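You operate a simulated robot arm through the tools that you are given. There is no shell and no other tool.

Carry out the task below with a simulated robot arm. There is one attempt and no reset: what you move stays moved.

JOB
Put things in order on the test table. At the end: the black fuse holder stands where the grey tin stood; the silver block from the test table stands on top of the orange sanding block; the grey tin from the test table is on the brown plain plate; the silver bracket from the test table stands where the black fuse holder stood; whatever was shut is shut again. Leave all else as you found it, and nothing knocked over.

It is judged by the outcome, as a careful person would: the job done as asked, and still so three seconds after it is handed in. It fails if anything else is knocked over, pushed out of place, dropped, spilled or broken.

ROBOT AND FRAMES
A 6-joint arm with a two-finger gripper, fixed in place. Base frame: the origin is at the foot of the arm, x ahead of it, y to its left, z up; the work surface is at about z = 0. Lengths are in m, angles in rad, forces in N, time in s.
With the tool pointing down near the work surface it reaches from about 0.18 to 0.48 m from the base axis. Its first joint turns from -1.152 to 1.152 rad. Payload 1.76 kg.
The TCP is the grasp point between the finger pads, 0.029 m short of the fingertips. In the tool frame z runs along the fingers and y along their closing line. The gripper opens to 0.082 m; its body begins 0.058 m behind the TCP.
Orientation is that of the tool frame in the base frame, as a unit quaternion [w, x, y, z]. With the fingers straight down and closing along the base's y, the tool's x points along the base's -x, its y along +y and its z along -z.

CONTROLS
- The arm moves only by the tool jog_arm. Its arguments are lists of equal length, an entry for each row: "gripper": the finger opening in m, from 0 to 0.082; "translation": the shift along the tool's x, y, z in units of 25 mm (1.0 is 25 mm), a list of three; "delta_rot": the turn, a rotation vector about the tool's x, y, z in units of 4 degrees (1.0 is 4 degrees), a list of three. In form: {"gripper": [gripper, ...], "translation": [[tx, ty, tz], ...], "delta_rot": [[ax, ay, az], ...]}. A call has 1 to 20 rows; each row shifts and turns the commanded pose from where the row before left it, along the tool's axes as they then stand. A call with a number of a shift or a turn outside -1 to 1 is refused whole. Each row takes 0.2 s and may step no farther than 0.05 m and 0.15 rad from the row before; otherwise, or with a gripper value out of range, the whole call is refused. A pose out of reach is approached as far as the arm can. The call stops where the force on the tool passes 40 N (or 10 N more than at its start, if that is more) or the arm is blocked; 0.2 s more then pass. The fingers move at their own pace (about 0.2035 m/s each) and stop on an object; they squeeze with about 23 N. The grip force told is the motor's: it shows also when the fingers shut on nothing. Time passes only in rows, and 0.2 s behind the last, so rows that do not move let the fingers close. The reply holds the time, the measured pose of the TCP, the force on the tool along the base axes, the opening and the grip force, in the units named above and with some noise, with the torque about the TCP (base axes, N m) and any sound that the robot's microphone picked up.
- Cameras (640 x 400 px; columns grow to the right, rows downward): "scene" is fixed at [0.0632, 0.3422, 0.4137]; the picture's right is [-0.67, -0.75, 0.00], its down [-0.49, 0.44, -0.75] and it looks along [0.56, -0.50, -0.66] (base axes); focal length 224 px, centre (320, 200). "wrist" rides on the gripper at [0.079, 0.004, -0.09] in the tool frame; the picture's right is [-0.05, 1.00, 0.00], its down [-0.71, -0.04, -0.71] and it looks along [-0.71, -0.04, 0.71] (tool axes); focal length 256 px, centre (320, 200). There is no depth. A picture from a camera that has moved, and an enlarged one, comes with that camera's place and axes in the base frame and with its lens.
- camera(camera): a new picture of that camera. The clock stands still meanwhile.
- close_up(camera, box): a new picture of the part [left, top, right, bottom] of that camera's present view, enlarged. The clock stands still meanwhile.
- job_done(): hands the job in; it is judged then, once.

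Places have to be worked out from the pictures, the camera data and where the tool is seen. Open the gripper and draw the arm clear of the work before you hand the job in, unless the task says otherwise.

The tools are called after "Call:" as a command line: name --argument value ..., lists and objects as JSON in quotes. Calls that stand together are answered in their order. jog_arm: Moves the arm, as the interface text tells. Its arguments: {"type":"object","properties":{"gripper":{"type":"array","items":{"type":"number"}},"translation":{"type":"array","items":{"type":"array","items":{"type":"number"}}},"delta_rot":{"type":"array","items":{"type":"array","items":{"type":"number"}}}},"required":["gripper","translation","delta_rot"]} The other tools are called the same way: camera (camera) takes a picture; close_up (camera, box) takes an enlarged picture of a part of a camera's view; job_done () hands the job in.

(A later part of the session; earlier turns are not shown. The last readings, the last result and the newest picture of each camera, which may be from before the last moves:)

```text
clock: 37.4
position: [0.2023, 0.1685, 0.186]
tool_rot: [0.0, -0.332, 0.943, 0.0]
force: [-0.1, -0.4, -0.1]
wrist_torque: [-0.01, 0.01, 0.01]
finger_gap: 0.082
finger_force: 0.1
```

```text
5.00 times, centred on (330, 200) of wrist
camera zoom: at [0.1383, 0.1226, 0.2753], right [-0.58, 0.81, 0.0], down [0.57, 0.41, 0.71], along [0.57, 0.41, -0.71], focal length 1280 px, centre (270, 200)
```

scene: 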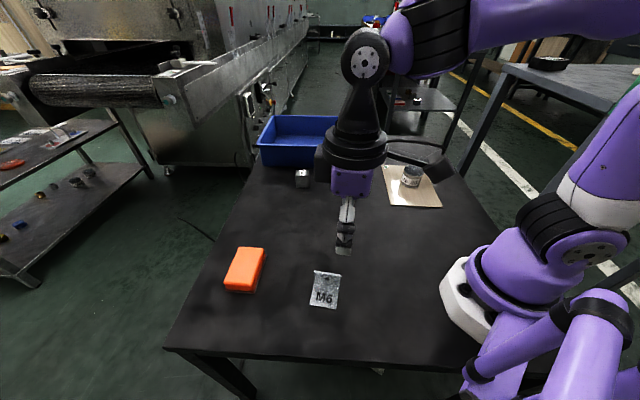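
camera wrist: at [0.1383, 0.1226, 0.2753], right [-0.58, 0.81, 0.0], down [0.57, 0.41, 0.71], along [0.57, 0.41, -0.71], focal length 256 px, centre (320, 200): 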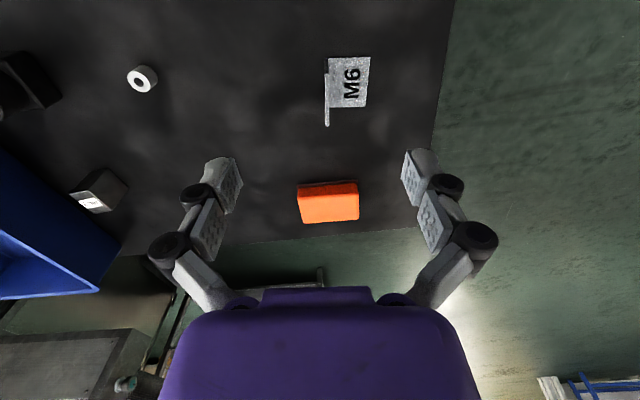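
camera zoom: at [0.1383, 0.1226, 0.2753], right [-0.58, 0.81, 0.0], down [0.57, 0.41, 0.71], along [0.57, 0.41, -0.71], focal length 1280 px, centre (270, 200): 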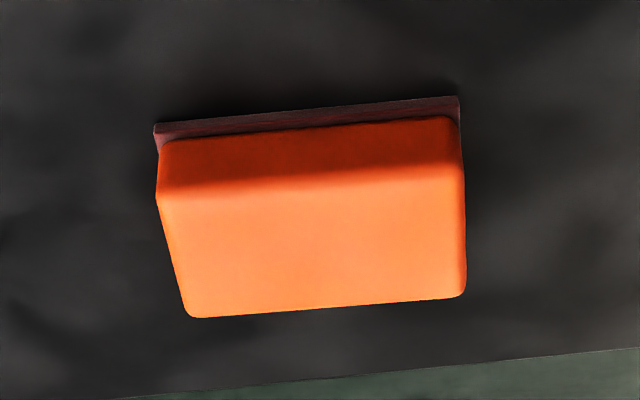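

The flange's midpoint in the tool frame is about (-0.028, +0.005), and it is turned about 2° from the tool's x. I'll centre over it, correct the yaw, and descend partway to z ≈ 0.09 to check.

Call:
jog_arm --gripper '[0.082, 0.082, 0.082, 0.082, 0.082, 0.082, 0.082, 0.082]' --translation '[[-0.554, 0.098, 0], [-0.554, 0.098, 0], [0, 0, 0], [0, 0, 1], [0, 0, 1], [0, 0, 1], [0, 0, 0.84], [0, 0, 0]]' --delta_rot '[[0, 0, 0], [0, 0, 0], [0, 0, 0.525], [0, 0, 0], [0, 0, 0], [0, 0, 0], [0, 0, 0], [0, 0, 0]]'

Call:
camera --camera "wrist"

Call:
close_up --camera "wrist" --box '[240, 60, 420, 210]'

Call:
close_up --camera "scene" --box '[260, 200, 400, 330]'

```text
clock: 39.2
position: [0.2204, 0.1884, 0.0912]
tool_rot: [0.0, -0.315, 0.949, 0.0]
force: [0.5, 0.1, -0.1]
wrist_torque: [0.0, -0.02, 0.02]
finger_gap: 0.0823
finger_force: 0.1
```

```text
taken
camera wrist: at [0.1548, 0.1445, 0.1789], right [-0.55, 0.83, 0.0], down [0.59, 0.39, 0.71], along [0.59, 0.39, -0.71], focal length 256 px, centre (320, 200)
```

wrist: 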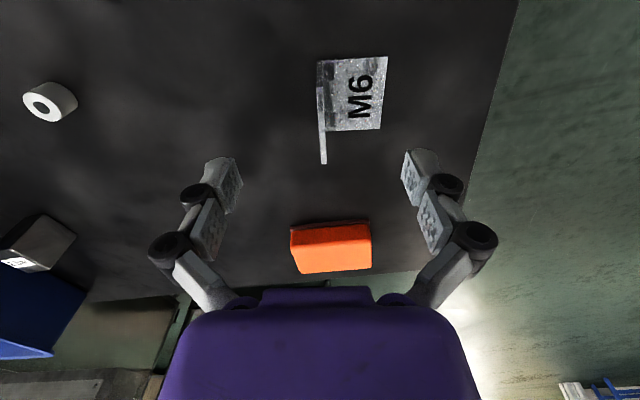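

```text
2.67 times, centred on (330, 135) of wrist
camera zoom: at [0.1548, 0.1445, 0.1789], right [-0.55, 0.83, 0.0], down [0.59, 0.39, 0.71], along [0.59, 0.39, -0.71], focal length 683 px, centre (293, 373)
```

zoom: 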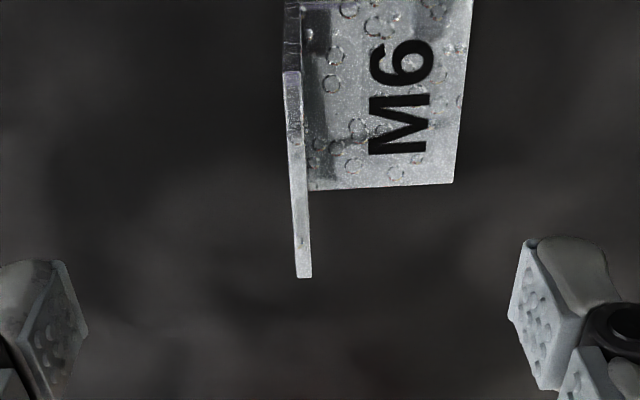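

```text
3.08 times, centred on (330, 265) of scene
camera zoom: at [0.0632, 0.3422, 0.4137], right [-0.67, -0.75, 0.0], down [-0.49, 0.44, -0.75], along [0.56, -0.5, -0.66], focal length 689 px, centre (289, 0)
```

zoom: 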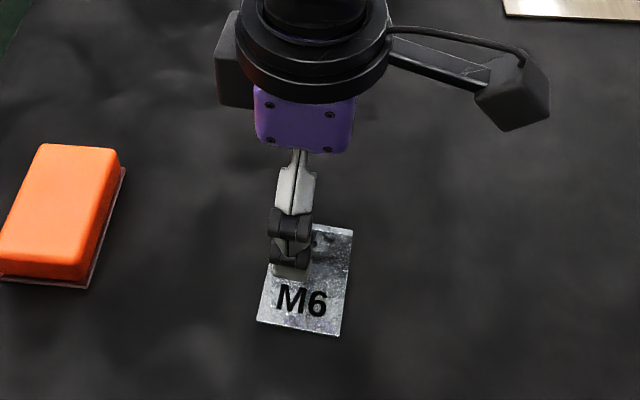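

The flange is now centred between the fingers, within about 1 mm, and aligned. I'll descend to z ≈ 0.046 so the tips stay above the base plate, then close gradually.

Call:
jog_arm --gripper '[0.082, 0.082, 0.082, 0.07, 0.055, 0.04, 0.03, 0.02, 0.012, 0.006, 0.0, 0.0]' --translation '[[0, 0.02, 0.9], [0, 0, 0.88], [0, 0, 0], [0, 0, 0], [0, 0, 0], [0, 0, 0], [0, 0, 0], [0, 0, 0], [0, 0, 0], [0, 0, 0], [0, 0, 0], [0, 0, 0]]' --delta_rot '[[0, 0, 0], [0, 0, 0], [0, 0, 0], [0, 0, 0], [0, 0, 0], [0, 0, 0], [0, 0, 0], [0, 0, 0], [0, 0, 0], [0, 0, 0], [0, 0, 0], [0, 0, 0]]'

Call:
camera --camera "wrist"

Call:
close_up --camera "scene" --box '[270, 210, 380, 320]'

```text
clock: 41.8
position: [0.2197, 0.1915, 0.0442]
tool_rot: [0.0, -0.315, 0.949, 0.0]
force: [0.7, 0.0, 0.3]
wrist_torque: [0.03, 0.05, 0.0]
finger_gap: 0.006
finger_force: 22.2
```

```text
taken
camera wrist: at [0.1547, 0.1465, 0.1335], right [-0.55, 0.83, 0.0], down [0.59, 0.39, 0.71], along [0.59, 0.39, -0.71], focal length 256 px, centre (320, 200)
```

wrist: 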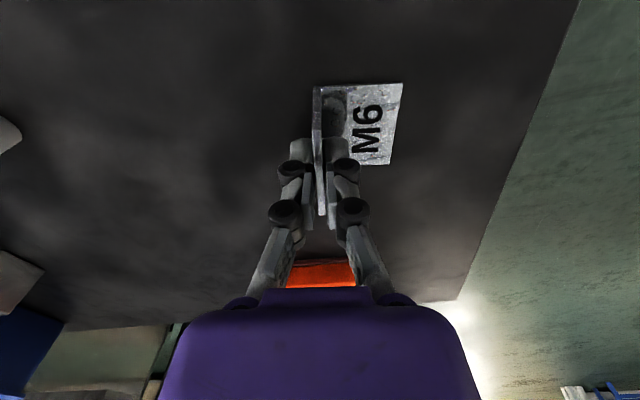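

```text
3.64 times, centred on (325, 265) of scene
camera zoom: at [0.0632, 0.3422, 0.4137], right [-0.67, -0.75, 0.0], down [-0.49, 0.44, -0.75], along [0.56, -0.5, -0.66], focal length 814 px, centre (302, -36)
```

zoom: 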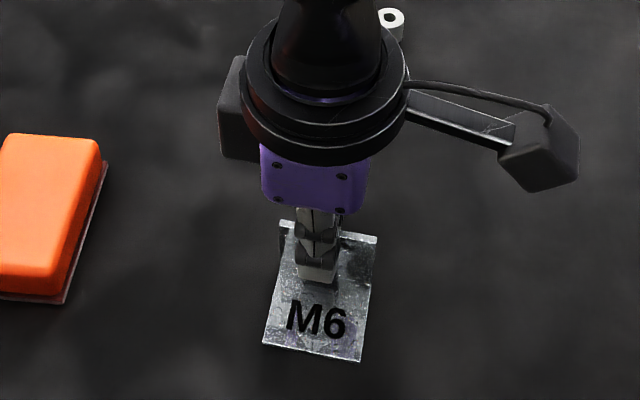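

The flange is held (gap 6 mm, no vertical force). I'll lift it carefully and carry it to the fuse holder's old spot, aiming the bracket's footprint centre at (0.431, 0.1195).

Call:
jog_arm --gripper '[0, 0, 0, 0, 0, 0, 0]' --translation '[[0, 0, -0.3], [0, 0, -0.6], [0, 0, -0.9], [0, 0, -0.9], [0, 0, -0.9], [0, 0, -0.4], [0, 0, 0]]' --delta_rot '[[0, 0, 0], [0, 0, 0], [0, 0, 0], [0, 0, 0], [0, 0, 0], [0, 0, 0], [0, 0, 0]]'

Call:
camera --camera "wrist"

Call:
close_up --camera "scene" --box '[270, 150, 400, 280]'

```text
clock: 43.4
position: [0.2218, 0.1907, 0.1462]
tool_rot: [0.0, -0.316, 0.949, 0.0]
force: [-0.9, 0.5, -0.4]
wrist_torque: [-0.04, -0.03, -0.03]
finger_gap: 0.0064
finger_force: 23.0
```

```text
taken
camera wrist: at [0.156, 0.1464, 0.2352], right [-0.55, 0.83, 0.0], down [0.59, 0.39, 0.71], along [0.59, 0.39, -0.71], focal length 256 px, centre (320, 200)
```

wrist: 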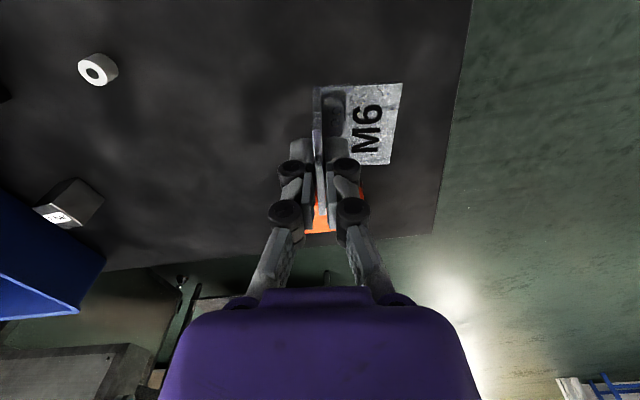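

```text
3.08 times, centred on (335, 215) of scene
camera zoom: at [0.0632, 0.3422, 0.4137], right [-0.67, -0.75, 0.0], down [-0.49, 0.44, -0.75], along [0.56, -0.5, -0.66], focal length 689 px, centre (274, 154)
```

zoom: 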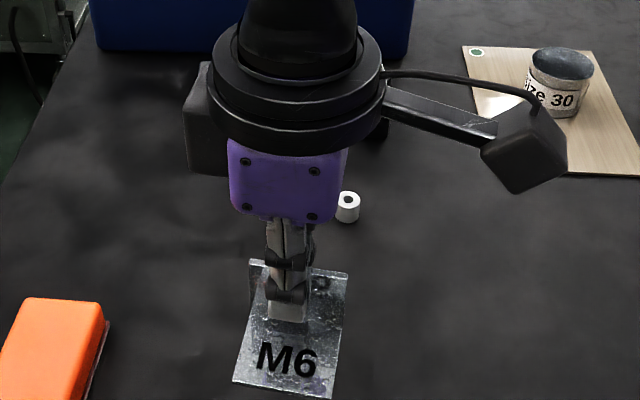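

The bracket hangs level in the grip. I'll carry it across to the fuse holder's old place.

Call:
jog_arm --gripper '[0, 0, 0, 0, 0, 0, 0, 0, 0, 0]' --translation '[[-0.562, -0.901, 0], [-0.562, -0.901, 0], [-0.562, -0.901, 0], [-0.562, -0.901, 0], [-0.562, -0.901, 0], [-0.562, -0.901, 0], [-0.562, -0.901, 0], [-0.562, -0.901, 0], [-0.562, -0.901, 0], [0, 0, 0]]' --delta_rot '[[0, 0, 0], [0, 0, 0], [0, 0, 0], [0, 0, 0], [0, 0, 0], [0, 0, 0], [0, 0, 0], [0, 0, 0], [0, 0, 0], [0, 0, 0]]'

Call:
camera --camera "wrist"

Call:
close_up --camera "scene" --box '[220, 90, 380, 230]'

```text
clock: 45.6
position: [0.4419, 0.1051, 0.1449]
tool_rot: [0.0, -0.316, 0.949, 0.0]
force: [1.2, -0.2, -1.5]
wrist_torque: [-0.01, -0.01, -0.01]
finger_gap: 0.006
finger_force: 23.0
```

```text
taken
camera wrist: at [0.3772, 0.0597, 0.2332], right [-0.55, 0.83, 0.0], down [0.59, 0.39, 0.71], along [0.59, 0.39, -0.71], focal length 256 px, centre (320, 200)
```

wrist: 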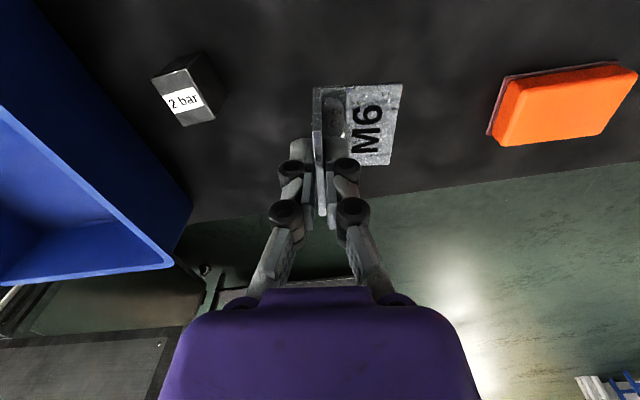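

```text
2.86 times, centred on (300, 160) of scene
camera zoom: at [0.0632, 0.3422, 0.4137], right [-0.67, -0.75, 0.0], down [-0.49, 0.44, -0.75], along [0.56, -0.5, -0.66], focal length 640 px, centre (377, 314)
```

zoom: 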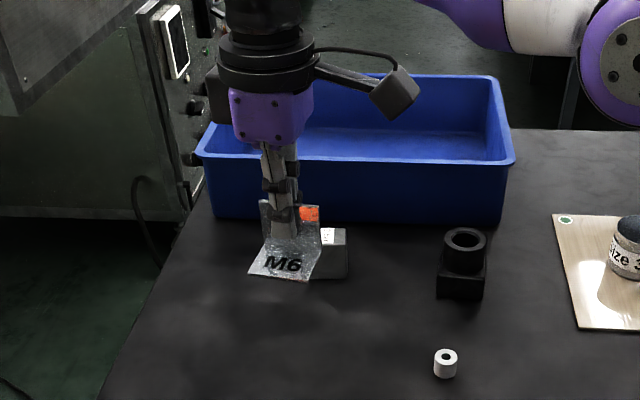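

The bracket is above the target, and the block is well to the side. I'll lower to z ≈ 0.049.

Call:
jog_arm --gripper '[0, 0, 0, 0, 0, 0]' --translation '[[0, 0, 1], [0, 0, 1], [0, 0, 1], [0, 0, 0.55], [0, 0, 0.25], [0, 0, 0]]' --delta_rot '[[0, 0, 0], [0, 0, 0], [0, 0, 0], [0, 0, 0], [0, 0, 0], [0, 0, 0]]'

Call:
close_up --camera "scene" --box '[240, 130, 340, 230]'

```text
clock: 47.0
position: [0.4432, 0.1033, 0.0501]
tool_rot: [0.0, -0.315, 0.949, 0.0]
force: [-0.3, -1.2, -1.5]
wrist_torque: [0.0, 0.02, -0.03]
finger_gap: 0.0058
finger_force: 23.1
```

```text
4.00 times, centred on (290, 180) of scene
camera zoom: at [0.0632, 0.3422, 0.4137], right [-0.67, -0.75, 0.0], down [-0.49, 0.44, -0.75], along [0.56, -0.5, -0.66], focal length 896 px, centre (440, 280)
```

zoom: 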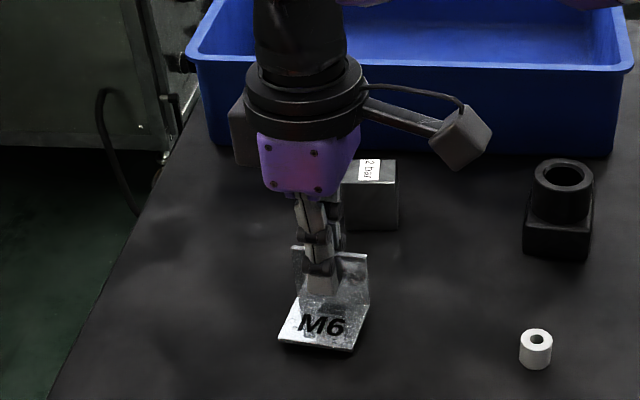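

Still free at 0.050. I'll lower the last few millimetres in small steps while watching the force.

Call:
jog_arm --gripper '[0, 0, 0, 0]' --translation '[[0, 0, 0.06], [0, 0, 0.05], [0, 0, 0.03], [0, 0, 0]]' --delta_rot '[[0, 0, 0], [0, 0, 0], [0, 0, 0], [0, 0, 0]]'

```text
clock: 48.0
position: [0.4432, 0.1041, 0.0466]
tool_rot: [0.0, -0.316, 0.949, 0.0]
force: [-0.9, -0.1, -0.8]
wrist_torque: [-0.01, 0.02, 0.0]
finger_gap: 0.0059
finger_force: 22.8
```

Call:
jog_arm --gripper '[0, 0, 0]' --translation '[[0, 0, 0.04], [0, 0, 0.03], [0, 0, 0]]' --delta_rot '[[0, 0, 0], [0, 0, 0], [0, 0, 0]]'

Call:
close_up --camera "scene" --box '[260, 160, 320, 230]'

```text
clock: 48.8
position: [0.4438, 0.1057, 0.0444]
tool_rot: [0.0, -0.315, 0.949, 0.0]
force: [0.2, -0.4, -0.8]
wrist_torque: [0.0, 0.01, -0.01]
finger_gap: 0.0063
finger_force: 23.5
```

```text
5.71 times, centred on (290, 195) of scene
camera zoom: at [0.0632, 0.3422, 0.4137], right [-0.67, -0.75, 0.0], down [-0.49, 0.44, -0.75], along [0.56, -0.5, -0.66], focal length 1280 px, centre (491, 229)
```

zoom: 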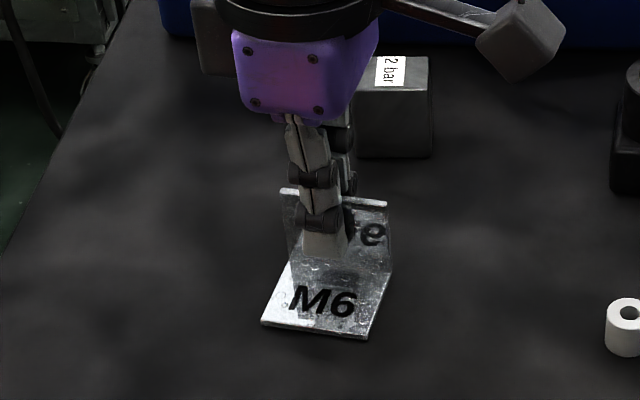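

Call:
jog_arm --gripper '[0, 0, 0]' --translation '[[0, 0, 0.04], [0, 0, 0.02], [0, 0, 0]]' --delta_rot '[[0, 0, 0], [0, 0, 0], [0, 0, 0]]'

```text
clock: 49.6
position: [0.4438, 0.1034, 0.0442]
tool_rot: [0.001, -0.316, 0.949, 0.001]
force: [0.6, 2.4, 8.0]
wrist_torque: [-0.01, 0.09, -0.01]
finger_gap: 0.0058
finger_force: 23.2
```

Contact at 8 N, so the bracket is on the table. I'll open just enough to release it and check.

Call:
jog_arm --gripper '[0.0, 0.008, 0.014, 0.022, 0.03, 0.038, 0.038]' --translation '[[0, 0, -0.015], [0, 0, 0], [0, 0, 0], [0, 0, 0], [0, 0, 0], [0, 0, 0], [0, 0, 0]]' --delta_rot '[[0, 0, 0], [0, 0, 0], [0, 0, 0], [0, 0, 0], [0, 0, 0], [0, 0, 0], [0, 0, 0]]'

Call:
camera --camera "wrist"

Call:
close_up --camera "scene" --box '[260, 160, 320, 230]'

```text
clock: 51.2
position: [0.4423, 0.1046, 0.0441]
tool_rot: [0.001, -0.314, 0.949, 0.0]
force: [0.6, -0.1, 0.2]
wrist_torque: [-0.02, -0.01, 0.01]
finger_gap: 0.038
finger_force: 0.1
```

```text
taken
camera wrist: at [0.3771, 0.0596, 0.1329], right [-0.55, 0.83, 0.0], down [0.59, 0.39, 0.71], along [0.59, 0.39, -0.71], focal length 256 px, centre (320, 200)
```

wrist: 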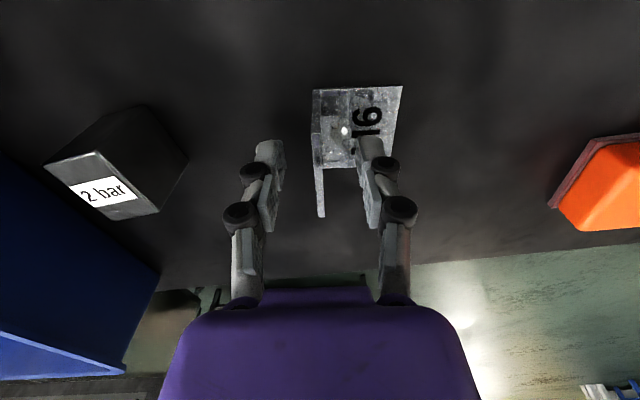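

```text
5.71 times, centred on (290, 195) of scene
camera zoom: at [0.0632, 0.3422, 0.4137], right [-0.67, -0.75, 0.0], down [-0.49, 0.44, -0.75], along [0.56, -0.5, -0.66], focal length 1280 px, centre (491, 229)
```

zoom: 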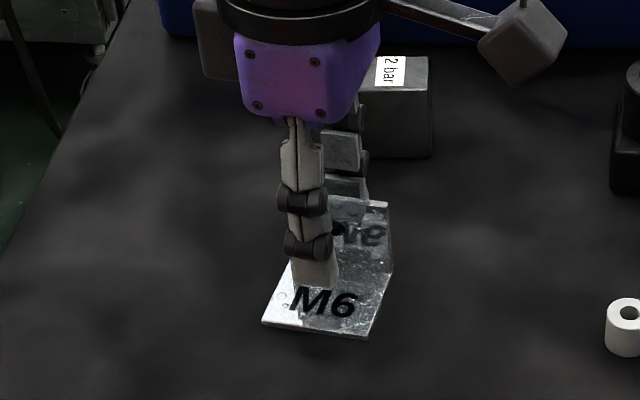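

The bracket is released and standing. I'll take a zoomed look at the block from here, then lift straight up.

Call:
close_up --camera "wrist" --box '[20, 80, 220, 240]'

Call:
jog_arm --gripper '[0.038, 0.038, 0.038, 0.038, 0.038, 0.038, 0.038]' --translation '[[0, 0, -0.5], [0, 0, -1], [0, 0, -1], [0, 0, -1], [0, 0, -1], [0, 0, -1], [0, 0, 0]]' --delta_rot '[[0, 0, 0], [0, 0, 0], [0, 0, 0], [0, 0, 0], [0, 0, 0], [0, 0, 0], [0, 0, 0]]'

Call:
camera --camera "wrist"

Call:
close_up --camera "wrist" --box '[130, 20, 290, 140]'

Call:
close_up --camera "scene" --box '[240, 140, 380, 240]'

```text
2.50 times, centred on (120, 160) of wrist
camera zoom: at [0.3771, 0.0596, 0.1329], right [-0.55, 0.83, 0.0], down [0.59, 0.39, 0.71], along [0.59, 0.39, -0.71], focal length 640 px, centre (820, 300)
```

zoom: 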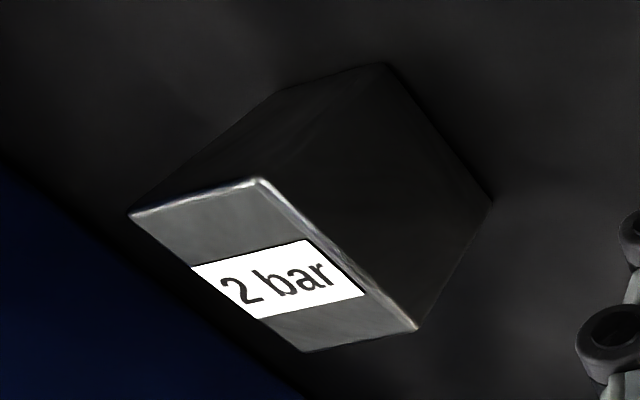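

```text
clock: 52.8
position: [0.4394, 0.1036, 0.1808]
tool_rot: [0.001, -0.315, 0.949, -0.001]
force: [-0.1, -0.4, -0.2]
wrist_torque: [-0.01, -0.01, 0.03]
finger_gap: 0.0381
finger_force: 0.1
```

```text
taken
camera wrist: at [0.3744, 0.0589, 0.27], right [-0.55, 0.83, 0.0], down [0.59, 0.39, 0.71], along [0.59, 0.39, -0.71], focal length 256 px, centre (320, 200)
```

wrist: 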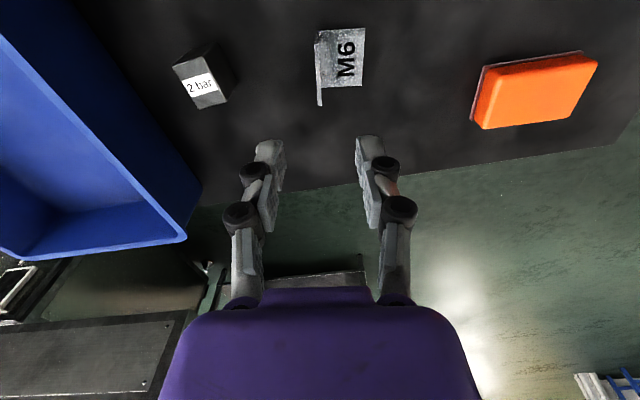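

```text
3.33 times, centred on (210, 80) of wrist
camera zoom: at [0.3744, 0.0589, 0.27], right [-0.55, 0.83, 0.0], down [0.59, 0.39, 0.71], along [0.59, 0.39, -0.71], focal length 853 px, centre (687, 600)
```

zoom: 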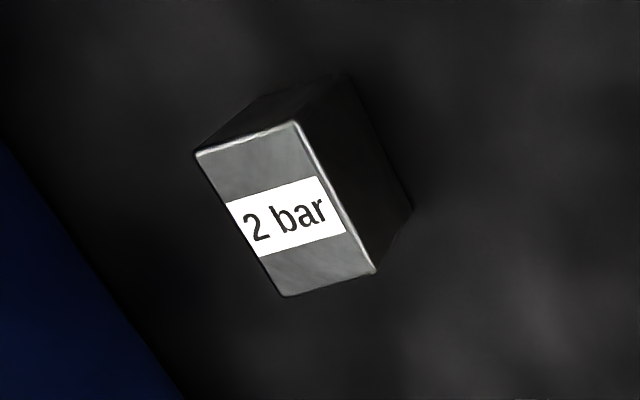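

```text
4.00 times, centred on (310, 190) of scene
camera zoom: at [0.0632, 0.3422, 0.4137], right [-0.67, -0.75, 0.0], down [-0.49, 0.44, -0.75], along [0.56, -0.5, -0.66], focal length 896 px, centre (360, 240)
```

zoom: 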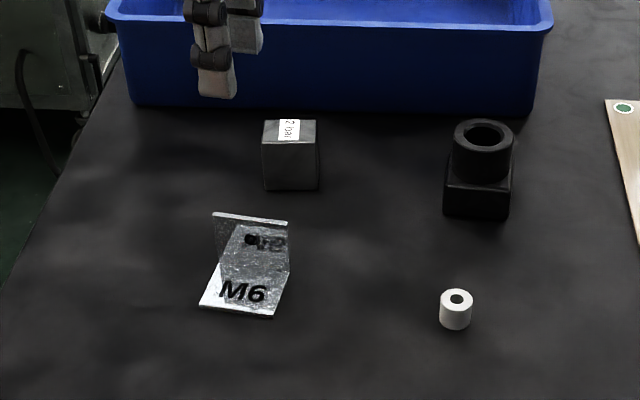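

The bracket stands at the old fuse holder spot. The block is about 28 × 38 × 43 mm, centred near (0.505, 0.021) with its long side at about 48°. It sits slightly beyond straight-down reach, so I'll yaw to 48° and tilt the tool outward 16° about its own y, which keeps the pads parallel to the block's faces. Then I'll move above it.

Call:
jog_arm --gripper '[0.06, 0.06, 0.06, 0.06, 0.06, 0.06, 0.06, 0.06, 0.06, 0.06, 0.06, 0.06, 0.06]' --translation '[[0, 0, 0], [0, 0, 0], [0, 0, 0], [0, 0, 0], [0, 0, 0], [0, 0, 0], [0, 0, 0], [0.25, -0.82, 0.34], [0.25, -0.82, 0.34], [0.25, -0.82, 0.34], [0.25, -0.82, 0.34], [0.25, -0.82, 0.34], [0, 0, 0]]' --delta_rot '[[0, 0, -0.935], [0, 0, -0.935], [0, 0, -0.935], [0, -1, 0], [0, -1, 0], [0, -1, 0], [0, -1, 0], [0, 0, 0], [0, 0, 0], [0, 0, 0], [0, 0, 0], [0, 0, 0], [0, 0, 0]]'

Call:
camera --camera "wrist"

Call:
camera --camera "scene"

```text
clock: 55.6
position: [0.4672, 0.0197, 0.1362]
tool_rot: [0.099, -0.404, 0.908, 0.052]
force: [0.9, 0.4, 0.6]
wrist_torque: [0.02, -0.01, -0.03]
finger_gap: 0.0601
finger_force: 0.2
out of reach, approached as far as the arm can: row 5, 10, 11, 12
```

```text
taken
camera wrist: at [0.4005, -0.0515, 0.2055], right [-0.71, 0.71, 0.03], down [0.39, 0.36, 0.85], along [0.59, 0.61, -0.53], focal length 256 px, centre (320, 200)
```

wrist: 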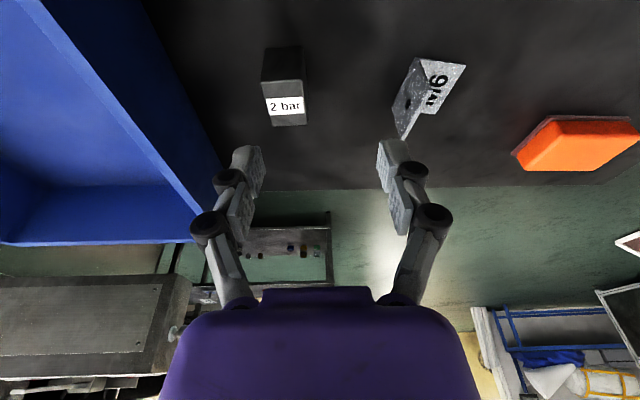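

```text
taken
```

scene: 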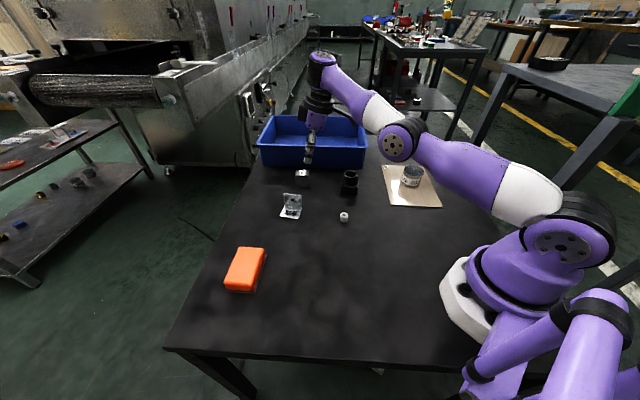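

The arm runs out of reach at this height; it needs more tilt and a lower approach. I'll back off inward and add 6° of tilt (22° total), then check the actual pose.

Call:
jog_arm --gripper '[0.06, 0.06, 0.06, 0.06, 0.06, 0.06]' --translation '[[0.8, 0, 0], [0.8, 0, 0], [0, 0, 0], [0, 0, 0], [0, 0, 0], [0, 0, 0]]' --delta_rot '[[0, 0, 0], [0, 0, 0], [0, -0.75, 0], [0, -0.75, 0], [0, 0, 0], [0, 0, 0]]'

Call:
camera --camera "wrist"

```text
clock: 57.0
position: [0.4598, -0.0127, 0.1325]
tool_rot: [0.143, -0.402, 0.902, 0.074]
force: [0.0, 0.7, -0.2]
wrist_torque: [0.02, 0.03, 0.01]
finger_gap: 0.0599
finger_force: 0.1
out of reach, approached as far as the arm can: row 2, 3, 4
```

```text
taken
camera wrist: at [0.388, -0.088, 0.1912], right [-0.71, 0.7, 0.04], down [0.34, 0.3, 0.89], along [0.62, 0.65, -0.45], focal length 256 px, centre (320, 200)
```

wrist: 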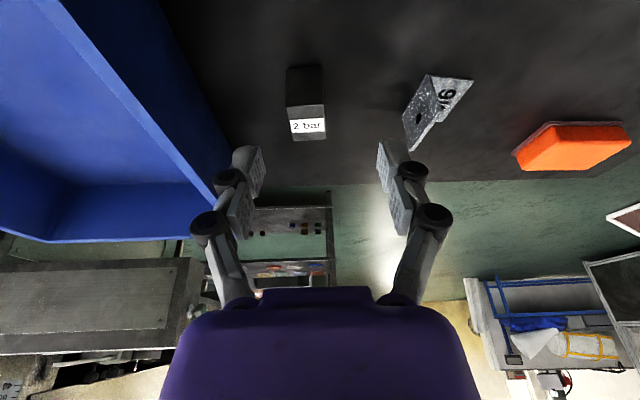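

The arm is behaving as if near-stretched. I'll check its configuration in the scene camera before going further.

Call:
camera --camera "scene"

Call:
close_up --camera "scene" --box '[240, 30, 440, 230]'

```text
taken
```

scene: 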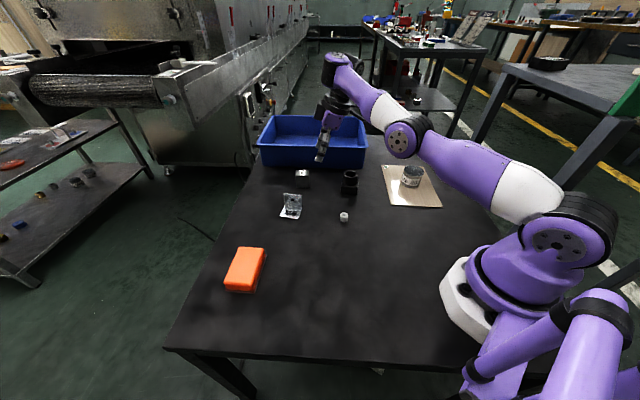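

```text
2.00 times, centred on (340, 130) of scene
camera zoom: at [0.0632, 0.3422, 0.4137], right [-0.67, -0.75, 0.0], down [-0.49, 0.44, -0.75], along [0.56, -0.5, -0.66], focal length 448 px, centre (280, 340)
```

zoom: 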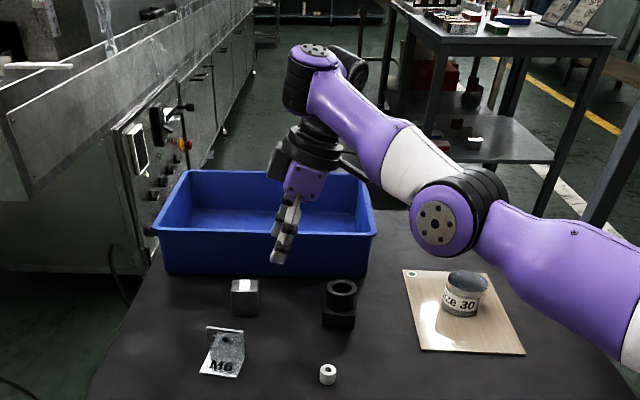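

The elbow has flipped slightly below the shoulder–wrist line, so the arm is stuck in an elbow-down posture, which explains the odd reach limit. I'll stretch outward to full extension while still high, then command downward to bring the elbow back up.

Call:
jog_arm --gripper '[0.06, 0.06, 0.06, 0.06, 0.06, 0.06]' --translation '[[-0.3175, 0.0185, -0.948], [-0.638, -0.746, 0.1985], [-0.638, -0.746, 0.1985], [0.16, -0.01, 0.474], [0.16, -0.01, 0.474], [0, 0, 0]]' --delta_rot '[[0, 0, 0], [0, 0, 0], [0, 0, 0], [0, 0, 0], [0, 0, 0], [0, 0, 0]]'

Call:
camera --camera "scene"

```text
clock: 58.4
position: [0.4604, -0.0103, 0.1346]
tool_rot: [0.146, -0.401, 0.901, 0.073]
force: [0.3, 0.4, -0.1]
wrist_torque: [0.01, -0.01, 0.01]
finger_gap: 0.06
finger_force: 0.1
out of reach, approached as far as the arm can: row 2, 3, 5
```

```text
taken
```

scene: 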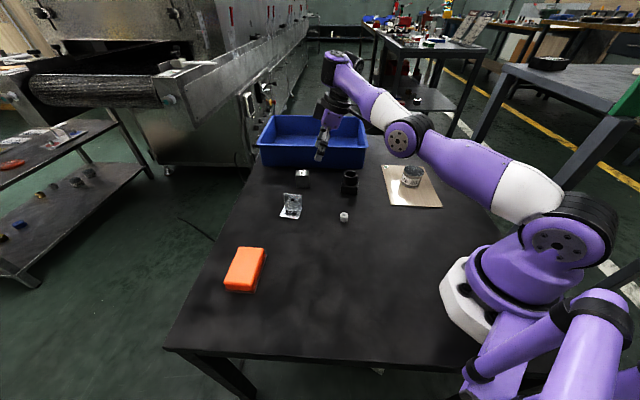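

Call:
close_up --camera "scene" --box '[280, 30, 420, 180]'

Call:
close_up --camera "scene" --box '[360, 90, 640, 340]'

```text
2.67 times, centred on (350, 105) of scene
camera zoom: at [0.0632, 0.3422, 0.4137], right [-0.67, -0.75, 0.0], down [-0.49, 0.44, -0.75], along [0.56, -0.5, -0.66], focal length 597 px, centre (240, 453)
```

zoom: 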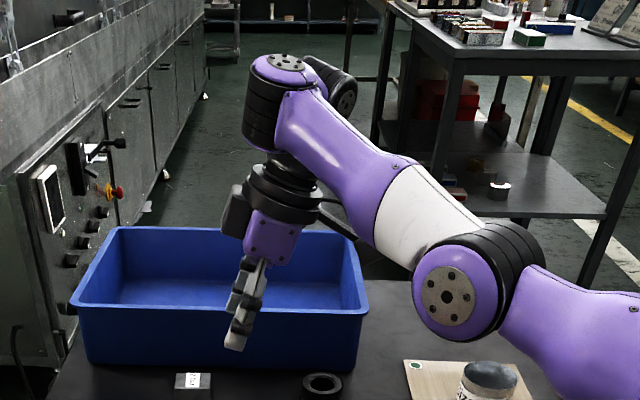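

```text
1.60 times, centred on (500, 215) of scene
camera zoom: at [0.0632, 0.3422, 0.4137], right [-0.67, -0.75, 0.0], down [-0.49, 0.44, -0.75], along [0.56, -0.5, -0.66], focal length 358 px, centre (32, 176)
```

zoom: 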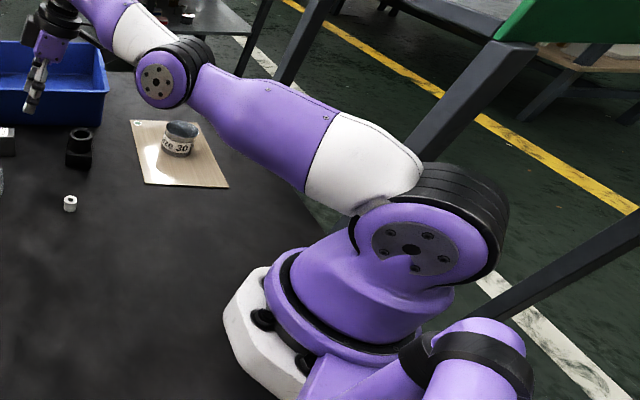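

Still stuck there. I'll try to retract toward the base while staying high, to see whether the arm recovers its normal elbow-up posture.

Call:
jog_arm --gripper '[0.06, 0.06, 0.06, 0.06, 0.06]' --translation '[[0.638, 0.746, -0.1985], [0.638, 0.746, -0.1985], [0.638, 0.746, -0.1985], [0, 0, 0], [0, 0, 0]]' --delta_rot '[[0, 0, 0], [0, 0, 0], [0, 0, 0], [0, 0, 0], [0, 0, 0]]'

Call:
camera --camera "scene"

```text
clock: 59.6
position: [0.4571, -0.0137, 0.1416]
tool_rot: [0.146, -0.401, 0.901, 0.074]
force: [0.1, 0.5, -0.5]
wrist_torque: [-0.01, 0.0, -0.01]
finger_gap: 0.06
finger_force: 0.1
out of reach, approached as far as the arm can: row 1, 2, 3
```

```text
taken
```

scene: 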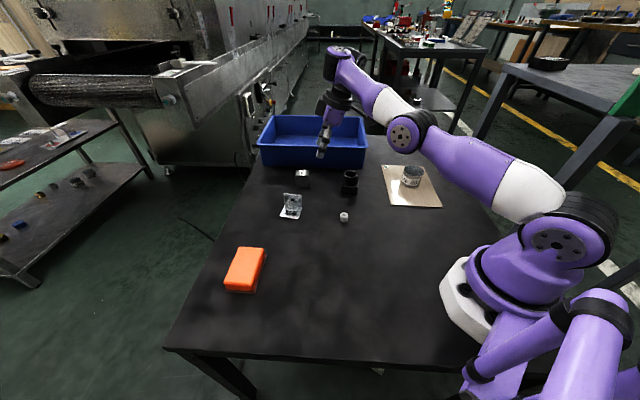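

Retracting is blocked in this posture too. I'll undo the tilt step by step to bring the tool back toward vertical, since the trouble began with the tilt at full stretch.

Call:
jog_arm --gripper '[0.06, 0.06, 0.06, 0.06, 0.06, 0.06]' --translation '[[0, 0, 0], [0, 0, 0], [0, 0, 0], [0, 0, 0], [0, 0, 0], [0, 0, 0]]' --delta_rot '[[0, 0.8, 0], [0, 0.8, 0], [0, 0.8, 0], [0, 0.8, 0], [0, 0.8, 0], [0, 0, 0]]'

Call:
camera --camera "scene"

```text
clock: 61.0
position: [0.4586, -0.014, 0.1422]
tool_rot: [0.019, -0.407, 0.913, 0.017]
force: [0.1, 0.6, 0.0]
wrist_torque: [0.0, 0.0, 0.0]
finger_gap: 0.06
finger_force: 0.2
```

```text
taken
```

scene: 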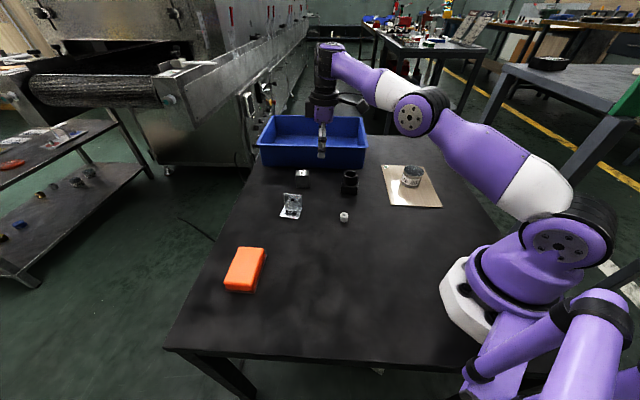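

Unflagged, and the elbow is rising. I'll now try retracting toward the base again.

Call:
jog_arm --gripper '[0.06, 0.06, 0.06, 0.06]' --translation '[[0.668, 0.744, 0], [0.668, 0.744, 0], [0.668, 0.744, 0], [0, 0, 0]]' --delta_rot '[[0, 0, 0], [0, 0, 0], [0, 0, 0], [0, 0, 0]]'

Call:
camera --camera "scene"

```text
clock: 62.0
position: [0.4108, -0.0175, 0.1575]
tool_rot: [0.019, -0.407, 0.913, 0.017]
force: [-0.4, -0.1, -0.1]
wrist_torque: [0.01, 0.03, 0.0]
finger_gap: 0.0601
finger_force: 0.1
out of reach, approached as far as the arm can: row 2, 3
```

```text
taken
```

scene: 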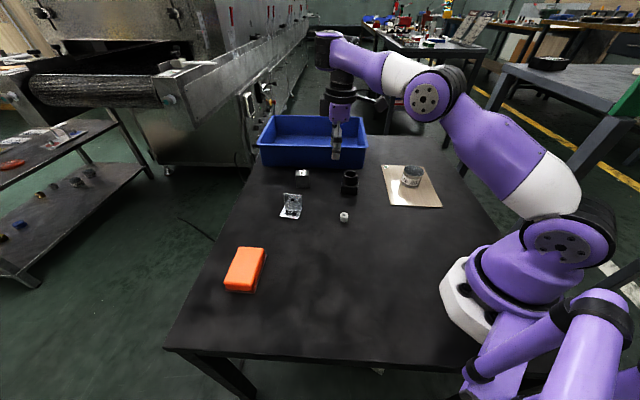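

The arm is now clearly elbow-up again. I'll keep retracting in smaller steps to get well away from the stretched configuration.

Call:
jog_arm --gripper '[0.06, 0.06, 0.06, 0.06, 0.06, 0.06]' --translation '[[0.334, 0.372, 0], [0.334, 0.372, 0], [0.334, 0.372, 0], [0.334, 0.372, 0], [0.334, 0.372, 0], [0, 0, 0]]' --delta_rot '[[0, 0, 0], [0, 0, 0], [0, 0, 0], [0, 0, 0], [0, 0, 0], [0, 0, 0]]'

Call:
camera --camera "scene"

```text
clock: 63.4
position: [0.3943, -0.0204, 0.1836]
tool_rot: [0.019, -0.407, 0.913, 0.016]
force: [0.1, -0.2, -0.1]
wrist_torque: [0.0, 0.0, -0.01]
finger_gap: 0.06
finger_force: 0.1
out of reach, approached as far as the arm can: row 1, 2, 3, 4, 5
```

```text
taken
```

scene: 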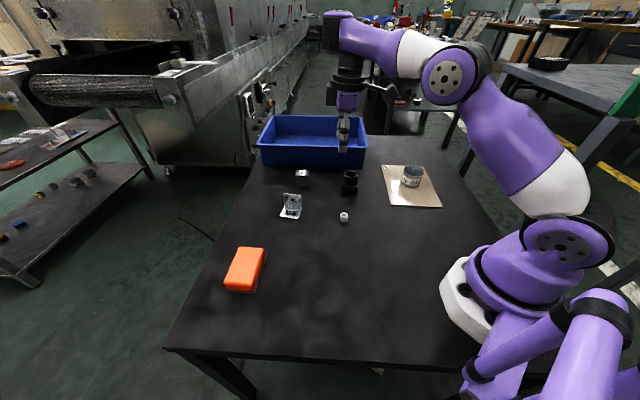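

Call:
close_up --camera "scene" --box '[290, 0, 500, 160]'

Call:
camera --camera "wrist"

```text
2.50 times, centred on (395, 80) of scene
camera zoom: at [0.0632, 0.3422, 0.4137], right [-0.67, -0.75, 0.0], down [-0.49, 0.44, -0.75], along [0.56, -0.5, -0.66], focal length 560 px, centre (132, 500)
```

zoom: 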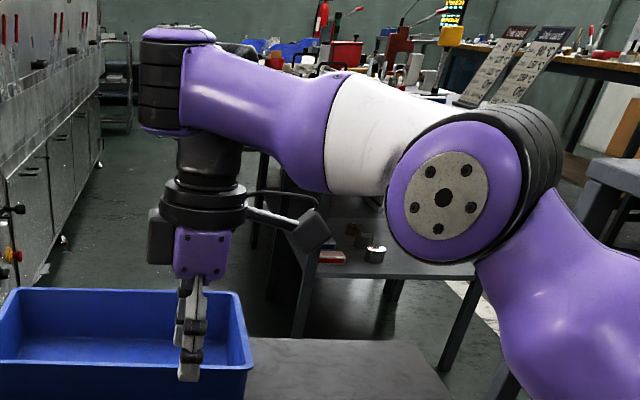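

```text
taken
camera wrist: at [0.3364, -0.0804, 0.2696], right [-0.71, 0.71, 0.02], down [0.49, 0.47, 0.74], along [0.51, 0.53, -0.67], focal length 256 px, centre (320, 200)
```

wrist: 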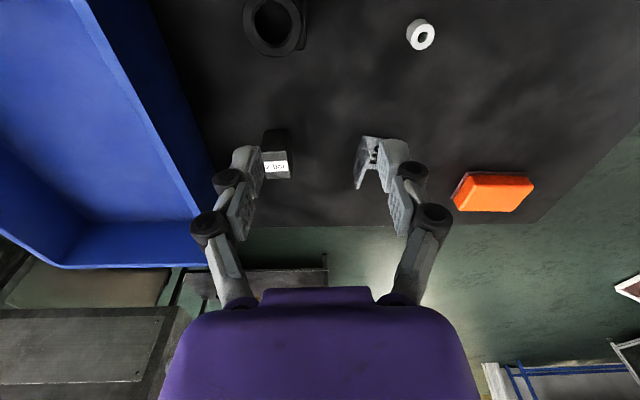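

This posture still limits motion on one side. I'll test moving upward, which should be free, and then inward, to find a way back to the normal posture.

Call:
jog_arm --gripper '[0.06, 0.06, 0.06, 0.06, 0.06, 0.06, 0.06]' --translation '[[0, 0, -1], [0, 0, -1], [0, 0, -1], [0.334, 0.372, 0], [0.334, 0.372, 0], [0.334, 0.372, 0], [0, 0, 0]]' --delta_rot '[[0, 0, 0], [0, 0, 0], [0, 0, 0], [0, 0, 0], [0, 0, 0], [0, 0, 0], [0, 0, 0]]'

Call:
camera --camera "scene"

```text
clock: 65.0
position: [0.3529, -0.0225, 0.2581]
tool_rot: [0.02, -0.407, 0.913, 0.016]
force: [-0.7, 0.8, 0.3]
wrist_torque: [0.01, -0.01, 0.01]
finger_gap: 0.0599
finger_force: 0.0
```

```text
taken
```

scene: 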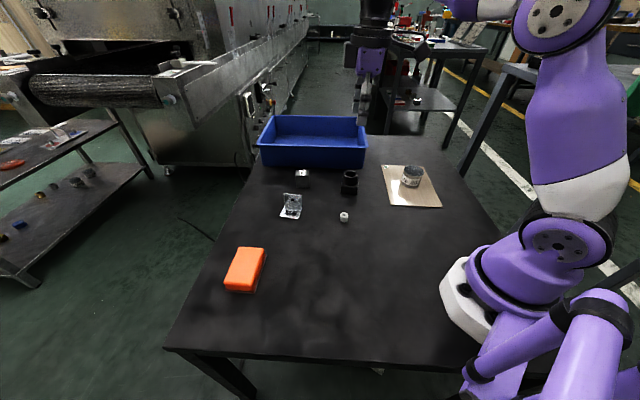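

No limits flagged and the elbow is high again. I'll test lowering here over open table to see whether the normal posture is restored.

Call:
jog_arm --gripper '[0.06, 0.06, 0.06, 0.06, 0.06]' --translation '[[0, 0, 0.8], [0, 0, 0.8], [0, 0, 0.8], [0, 0, 0.8], [0, 0, 0]]' --delta_rot '[[0, 0, 0], [0, 0, 0], [0, 0, 0], [0, 0, 0], [0, 0, 0]]'

Call:
camera --camera "scene"

```text
clock: 66.2
position: [0.3783, -0.021, 0.2025]
tool_rot: [0.018, -0.407, 0.913, 0.017]
force: [0.0, -0.9, -0.5]
wrist_torque: [0.0, 0.01, -0.02]
finger_gap: 0.06
finger_force: 0.1
out of reach, approached as far as the arm can: row 2, 3, 4
```

```text
taken
```

scene: 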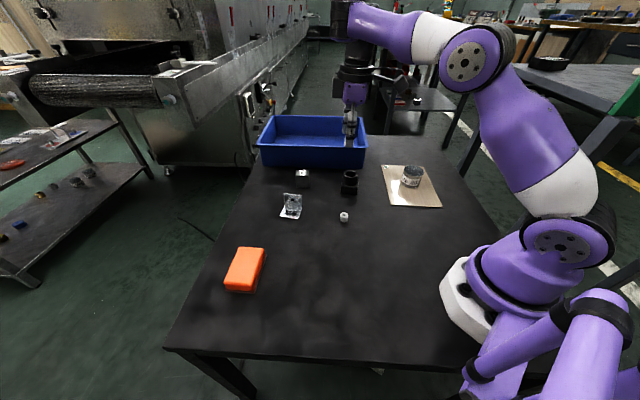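

Still limited when lowering. The wrist yaw may be the limiting joint, so I'll turn the tool yaw back toward neutral by about 40° and then try lowering a little.

Call:
jog_arm --gripper '[0.06, 0.06, 0.06, 0.06, 0.06, 0.06, 0.06, 0.06, 0.06, 0.06, 0.06, 0.06, 0.06, 0.06]' --translation '[[0, 0, 0], [0, 0, 0], [0, 0, 0], [0, 0, 0], [0, 0, 0], [0, 0, 0], [0, 0, 0], [0, 0, 0], [0, 0, 0], [0, 0, 0], [0, 0, 0.4], [0, 0, 0.4], [0, 0, 0.4], [0, 0, 0]]' --delta_rot '[[0, 0, 1], [0, 0, 1], [0, 0, 1], [0, 0, 1], [0, 0, 1], [0, 0, 1], [0, 0, 1], [0, 0, 1], [0, 0, 1], [0, 0, 1], [0, 0, 0], [0, 0, 0], [0, 0, 0], [0, 0, 0]]'

Call:
camera --camera "scene"

```text
clock: 69.2
position: [0.3937, -0.0219, 0.1827]
tool_rot: [0.011, -0.07, 0.997, 0.022]
force: [0.5, -1.3, -1.0]
wrist_torque: [0.0, 0.01, 0.04]
finger_gap: 0.0602
finger_force: 0.1
out of reach, approached as far as the arm can: row 11, 12, 13
```

```text
taken
```

scene: 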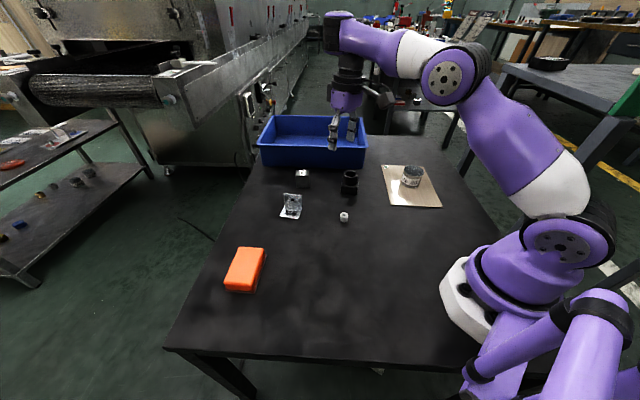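

Call:
close_up --camera "scene" --box '[300, 0, 420, 120]'

```text
3.33 times, centred on (360, 60) of scene
camera zoom: at [0.0632, 0.3422, 0.4137], right [-0.67, -0.75, 0.0], down [-0.49, 0.44, -0.75], along [0.56, -0.5, -0.66], focal length 746 px, centre (187, 667)
```

zoom: 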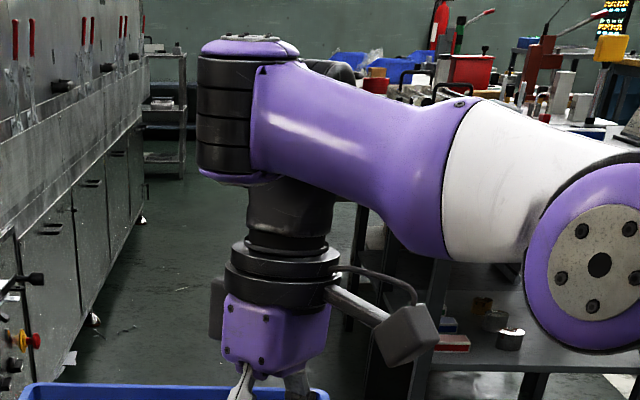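

The same limit persists at neutral yaw, so it is not the yaw. The wrist has flipped to its other branch, and the flip happened at the largest forearm-to-tool angle. I'll move up and inward to open space, then lean the tool inward to reach that angle, lean it toward -y, and bring it back upright to unflip it.

Call:
jog_arm --gripper '[0.06, 0.06, 0.06, 0.06, 0.06, 0.06]' --translation '[[0.97, 0.14, -0.8], [0.97, 0.14, -0.8], [0.97, 0.14, -0.8], [0.97, 0.14, -0.8], [0.97, 0.14, -0.8], [0, 0, 0]]' --delta_rot '[[0, 0, 0], [0, 0, 0], [0, 0, 0], [0, 0, 0], [0, 0, 0], [0, 0, 0]]'

Call:
camera --camera "scene"

```text
clock: 70.6
position: [0.2714, -0.0256, 0.2849]
tool_rot: [0.013, -0.069, 0.997, 0.022]
force: [-0.5, 0.9, 0.6]
wrist_torque: [0.01, -0.03, 0.05]
finger_gap: 0.06
finger_force: 0.0
out of reach, approached as far as the arm can: row 1
```

```text
taken
```

scene: 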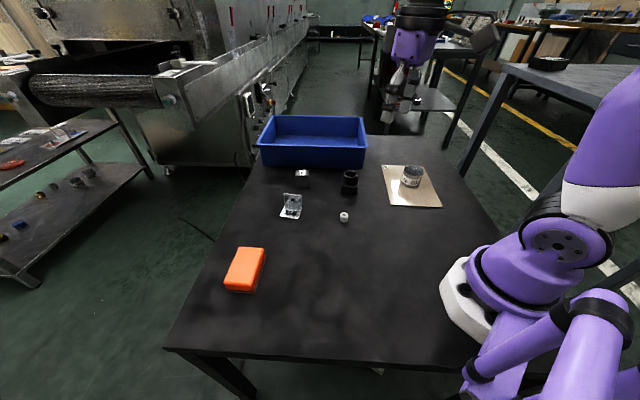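

The arm is in open space at (0.271, -0.026, 0.285). Now I'll lean the tool inward step by step and see where a limit is flagged.

Call:
jog_arm --gripper '[0.06, 0.06, 0.06, 0.06, 0.06, 0.06, 0.06, 0.06]' --translation '[[0, 0, 0], [0, 0, 0], [0, 0, 0], [0, 0, 0], [0, 0, 0], [0, 0, 0], [0, 0, 0], [0, 0, 0]]' --delta_rot '[[0, 1, 0], [0, 1, 0], [0, 1, 0], [0, 1, 0], [0, 1, 0], [0, 1, 0], [0, 1, 0], [0, 0, 0]]'

Call:
camera --camera "scene"

```text
clock: 72.4
position: [0.264, -0.0241, 0.262]
tool_rot: [-0.228, -0.073, 0.971, 0.004]
force: [0.8, -0.7, -0.3]
wrist_torque: [-0.01, -0.02, 0.0]
finger_gap: 0.0601
finger_force: 0.0
out of reach, approached as far as the arm can: row 6, 7
```

```text
taken
```

scene: 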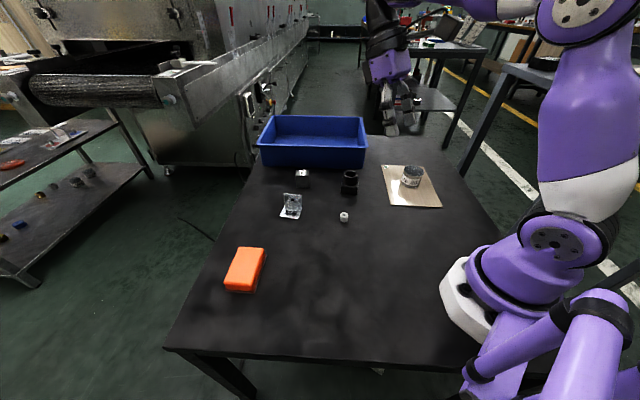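

The limit was reached at about 26° of inward lean. Now I'll lean toward -y, then return outward to vertical pitch.

Call:
jog_arm --gripper '[0.06, 0.06, 0.06, 0.06, 0.06, 0.06, 0.06, 0.06, 0.06, 0.06, 0.06, 0.06]' --translation '[[0, 0, 0], [0, 0, 0], [0, 0, 0], [0, 0, 0], [0, 0, 0], [0, 0, 0], [0, 0, 0], [0, 0, 0], [0, 0, 0], [0, 0, 0], [0, 0, 0], [0, 0, 0]]' --delta_rot '[[1, 0, 0], [1, 0, 0], [1, 0, 0], [1, 0, 0], [0, -1, 0], [0, -1, 0], [0, -1, 0], [0, -1, 0], [0, -1, 0], [0, -1, 0], [0, -0.6, 0], [0, 0, 0]]'

Call:
camera --camera "scene"

```text
clock: 75.0
position: [0.2692, -0.0184, 0.2857]
tool_rot: [0.008, -0.132, 0.986, -0.102]
force: [0.4, 0.5, 0.3]
wrist_torque: [0.01, 0.01, -0.02]
finger_gap: 0.0601
finger_force: 0.1
out of reach, approached as far as the arm can: row 3, 4, 9, 10, 11
```

```text
taken
```

scene: 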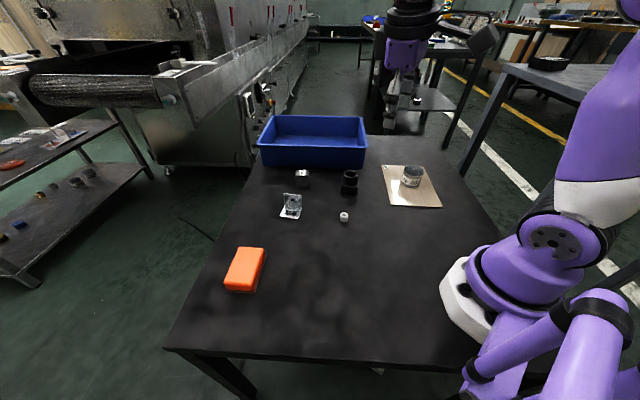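

Now the tool leans about 11° toward -y at upright pitch. I'll remove that lean and test lowering by 5 cm over open table.

Call:
jog_arm --gripper '[0.06, 0.06, 0.06, 0.06, 0.06, 0.06, 0.06, 0.06]' --translation '[[0, 0, 0], [0, 0, 0], [0, 0, 0], [0, 0, 0.5], [0, 0, 0.5], [0, 0, 0.5], [0, 0, 0.5], [0, 0, 0]]' --delta_rot '[[-0.95, 0, 0], [-0.95, 0, 0], [-0.95, 0, 0], [0, 0, 0], [0, 0, 0], [0, 0, 0], [0, 0, 0], [0, 0, 0]]'

Call:
camera --camera "scene"

```text
clock: 76.8
position: [0.2777, -0.0075, 0.2592]
tool_rot: [-0.007, -0.131, 0.991, 0.003]
force: [0.8, 0.0, -0.3]
wrist_torque: [0.0, -0.01, 0.02]
finger_gap: 0.0598
finger_force: 0.0
out of reach, approached as far as the arm can: row 5, 6, 7
```

```text
taken
```

scene: 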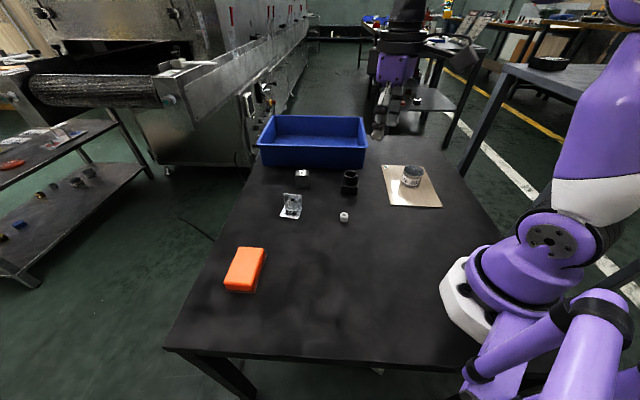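

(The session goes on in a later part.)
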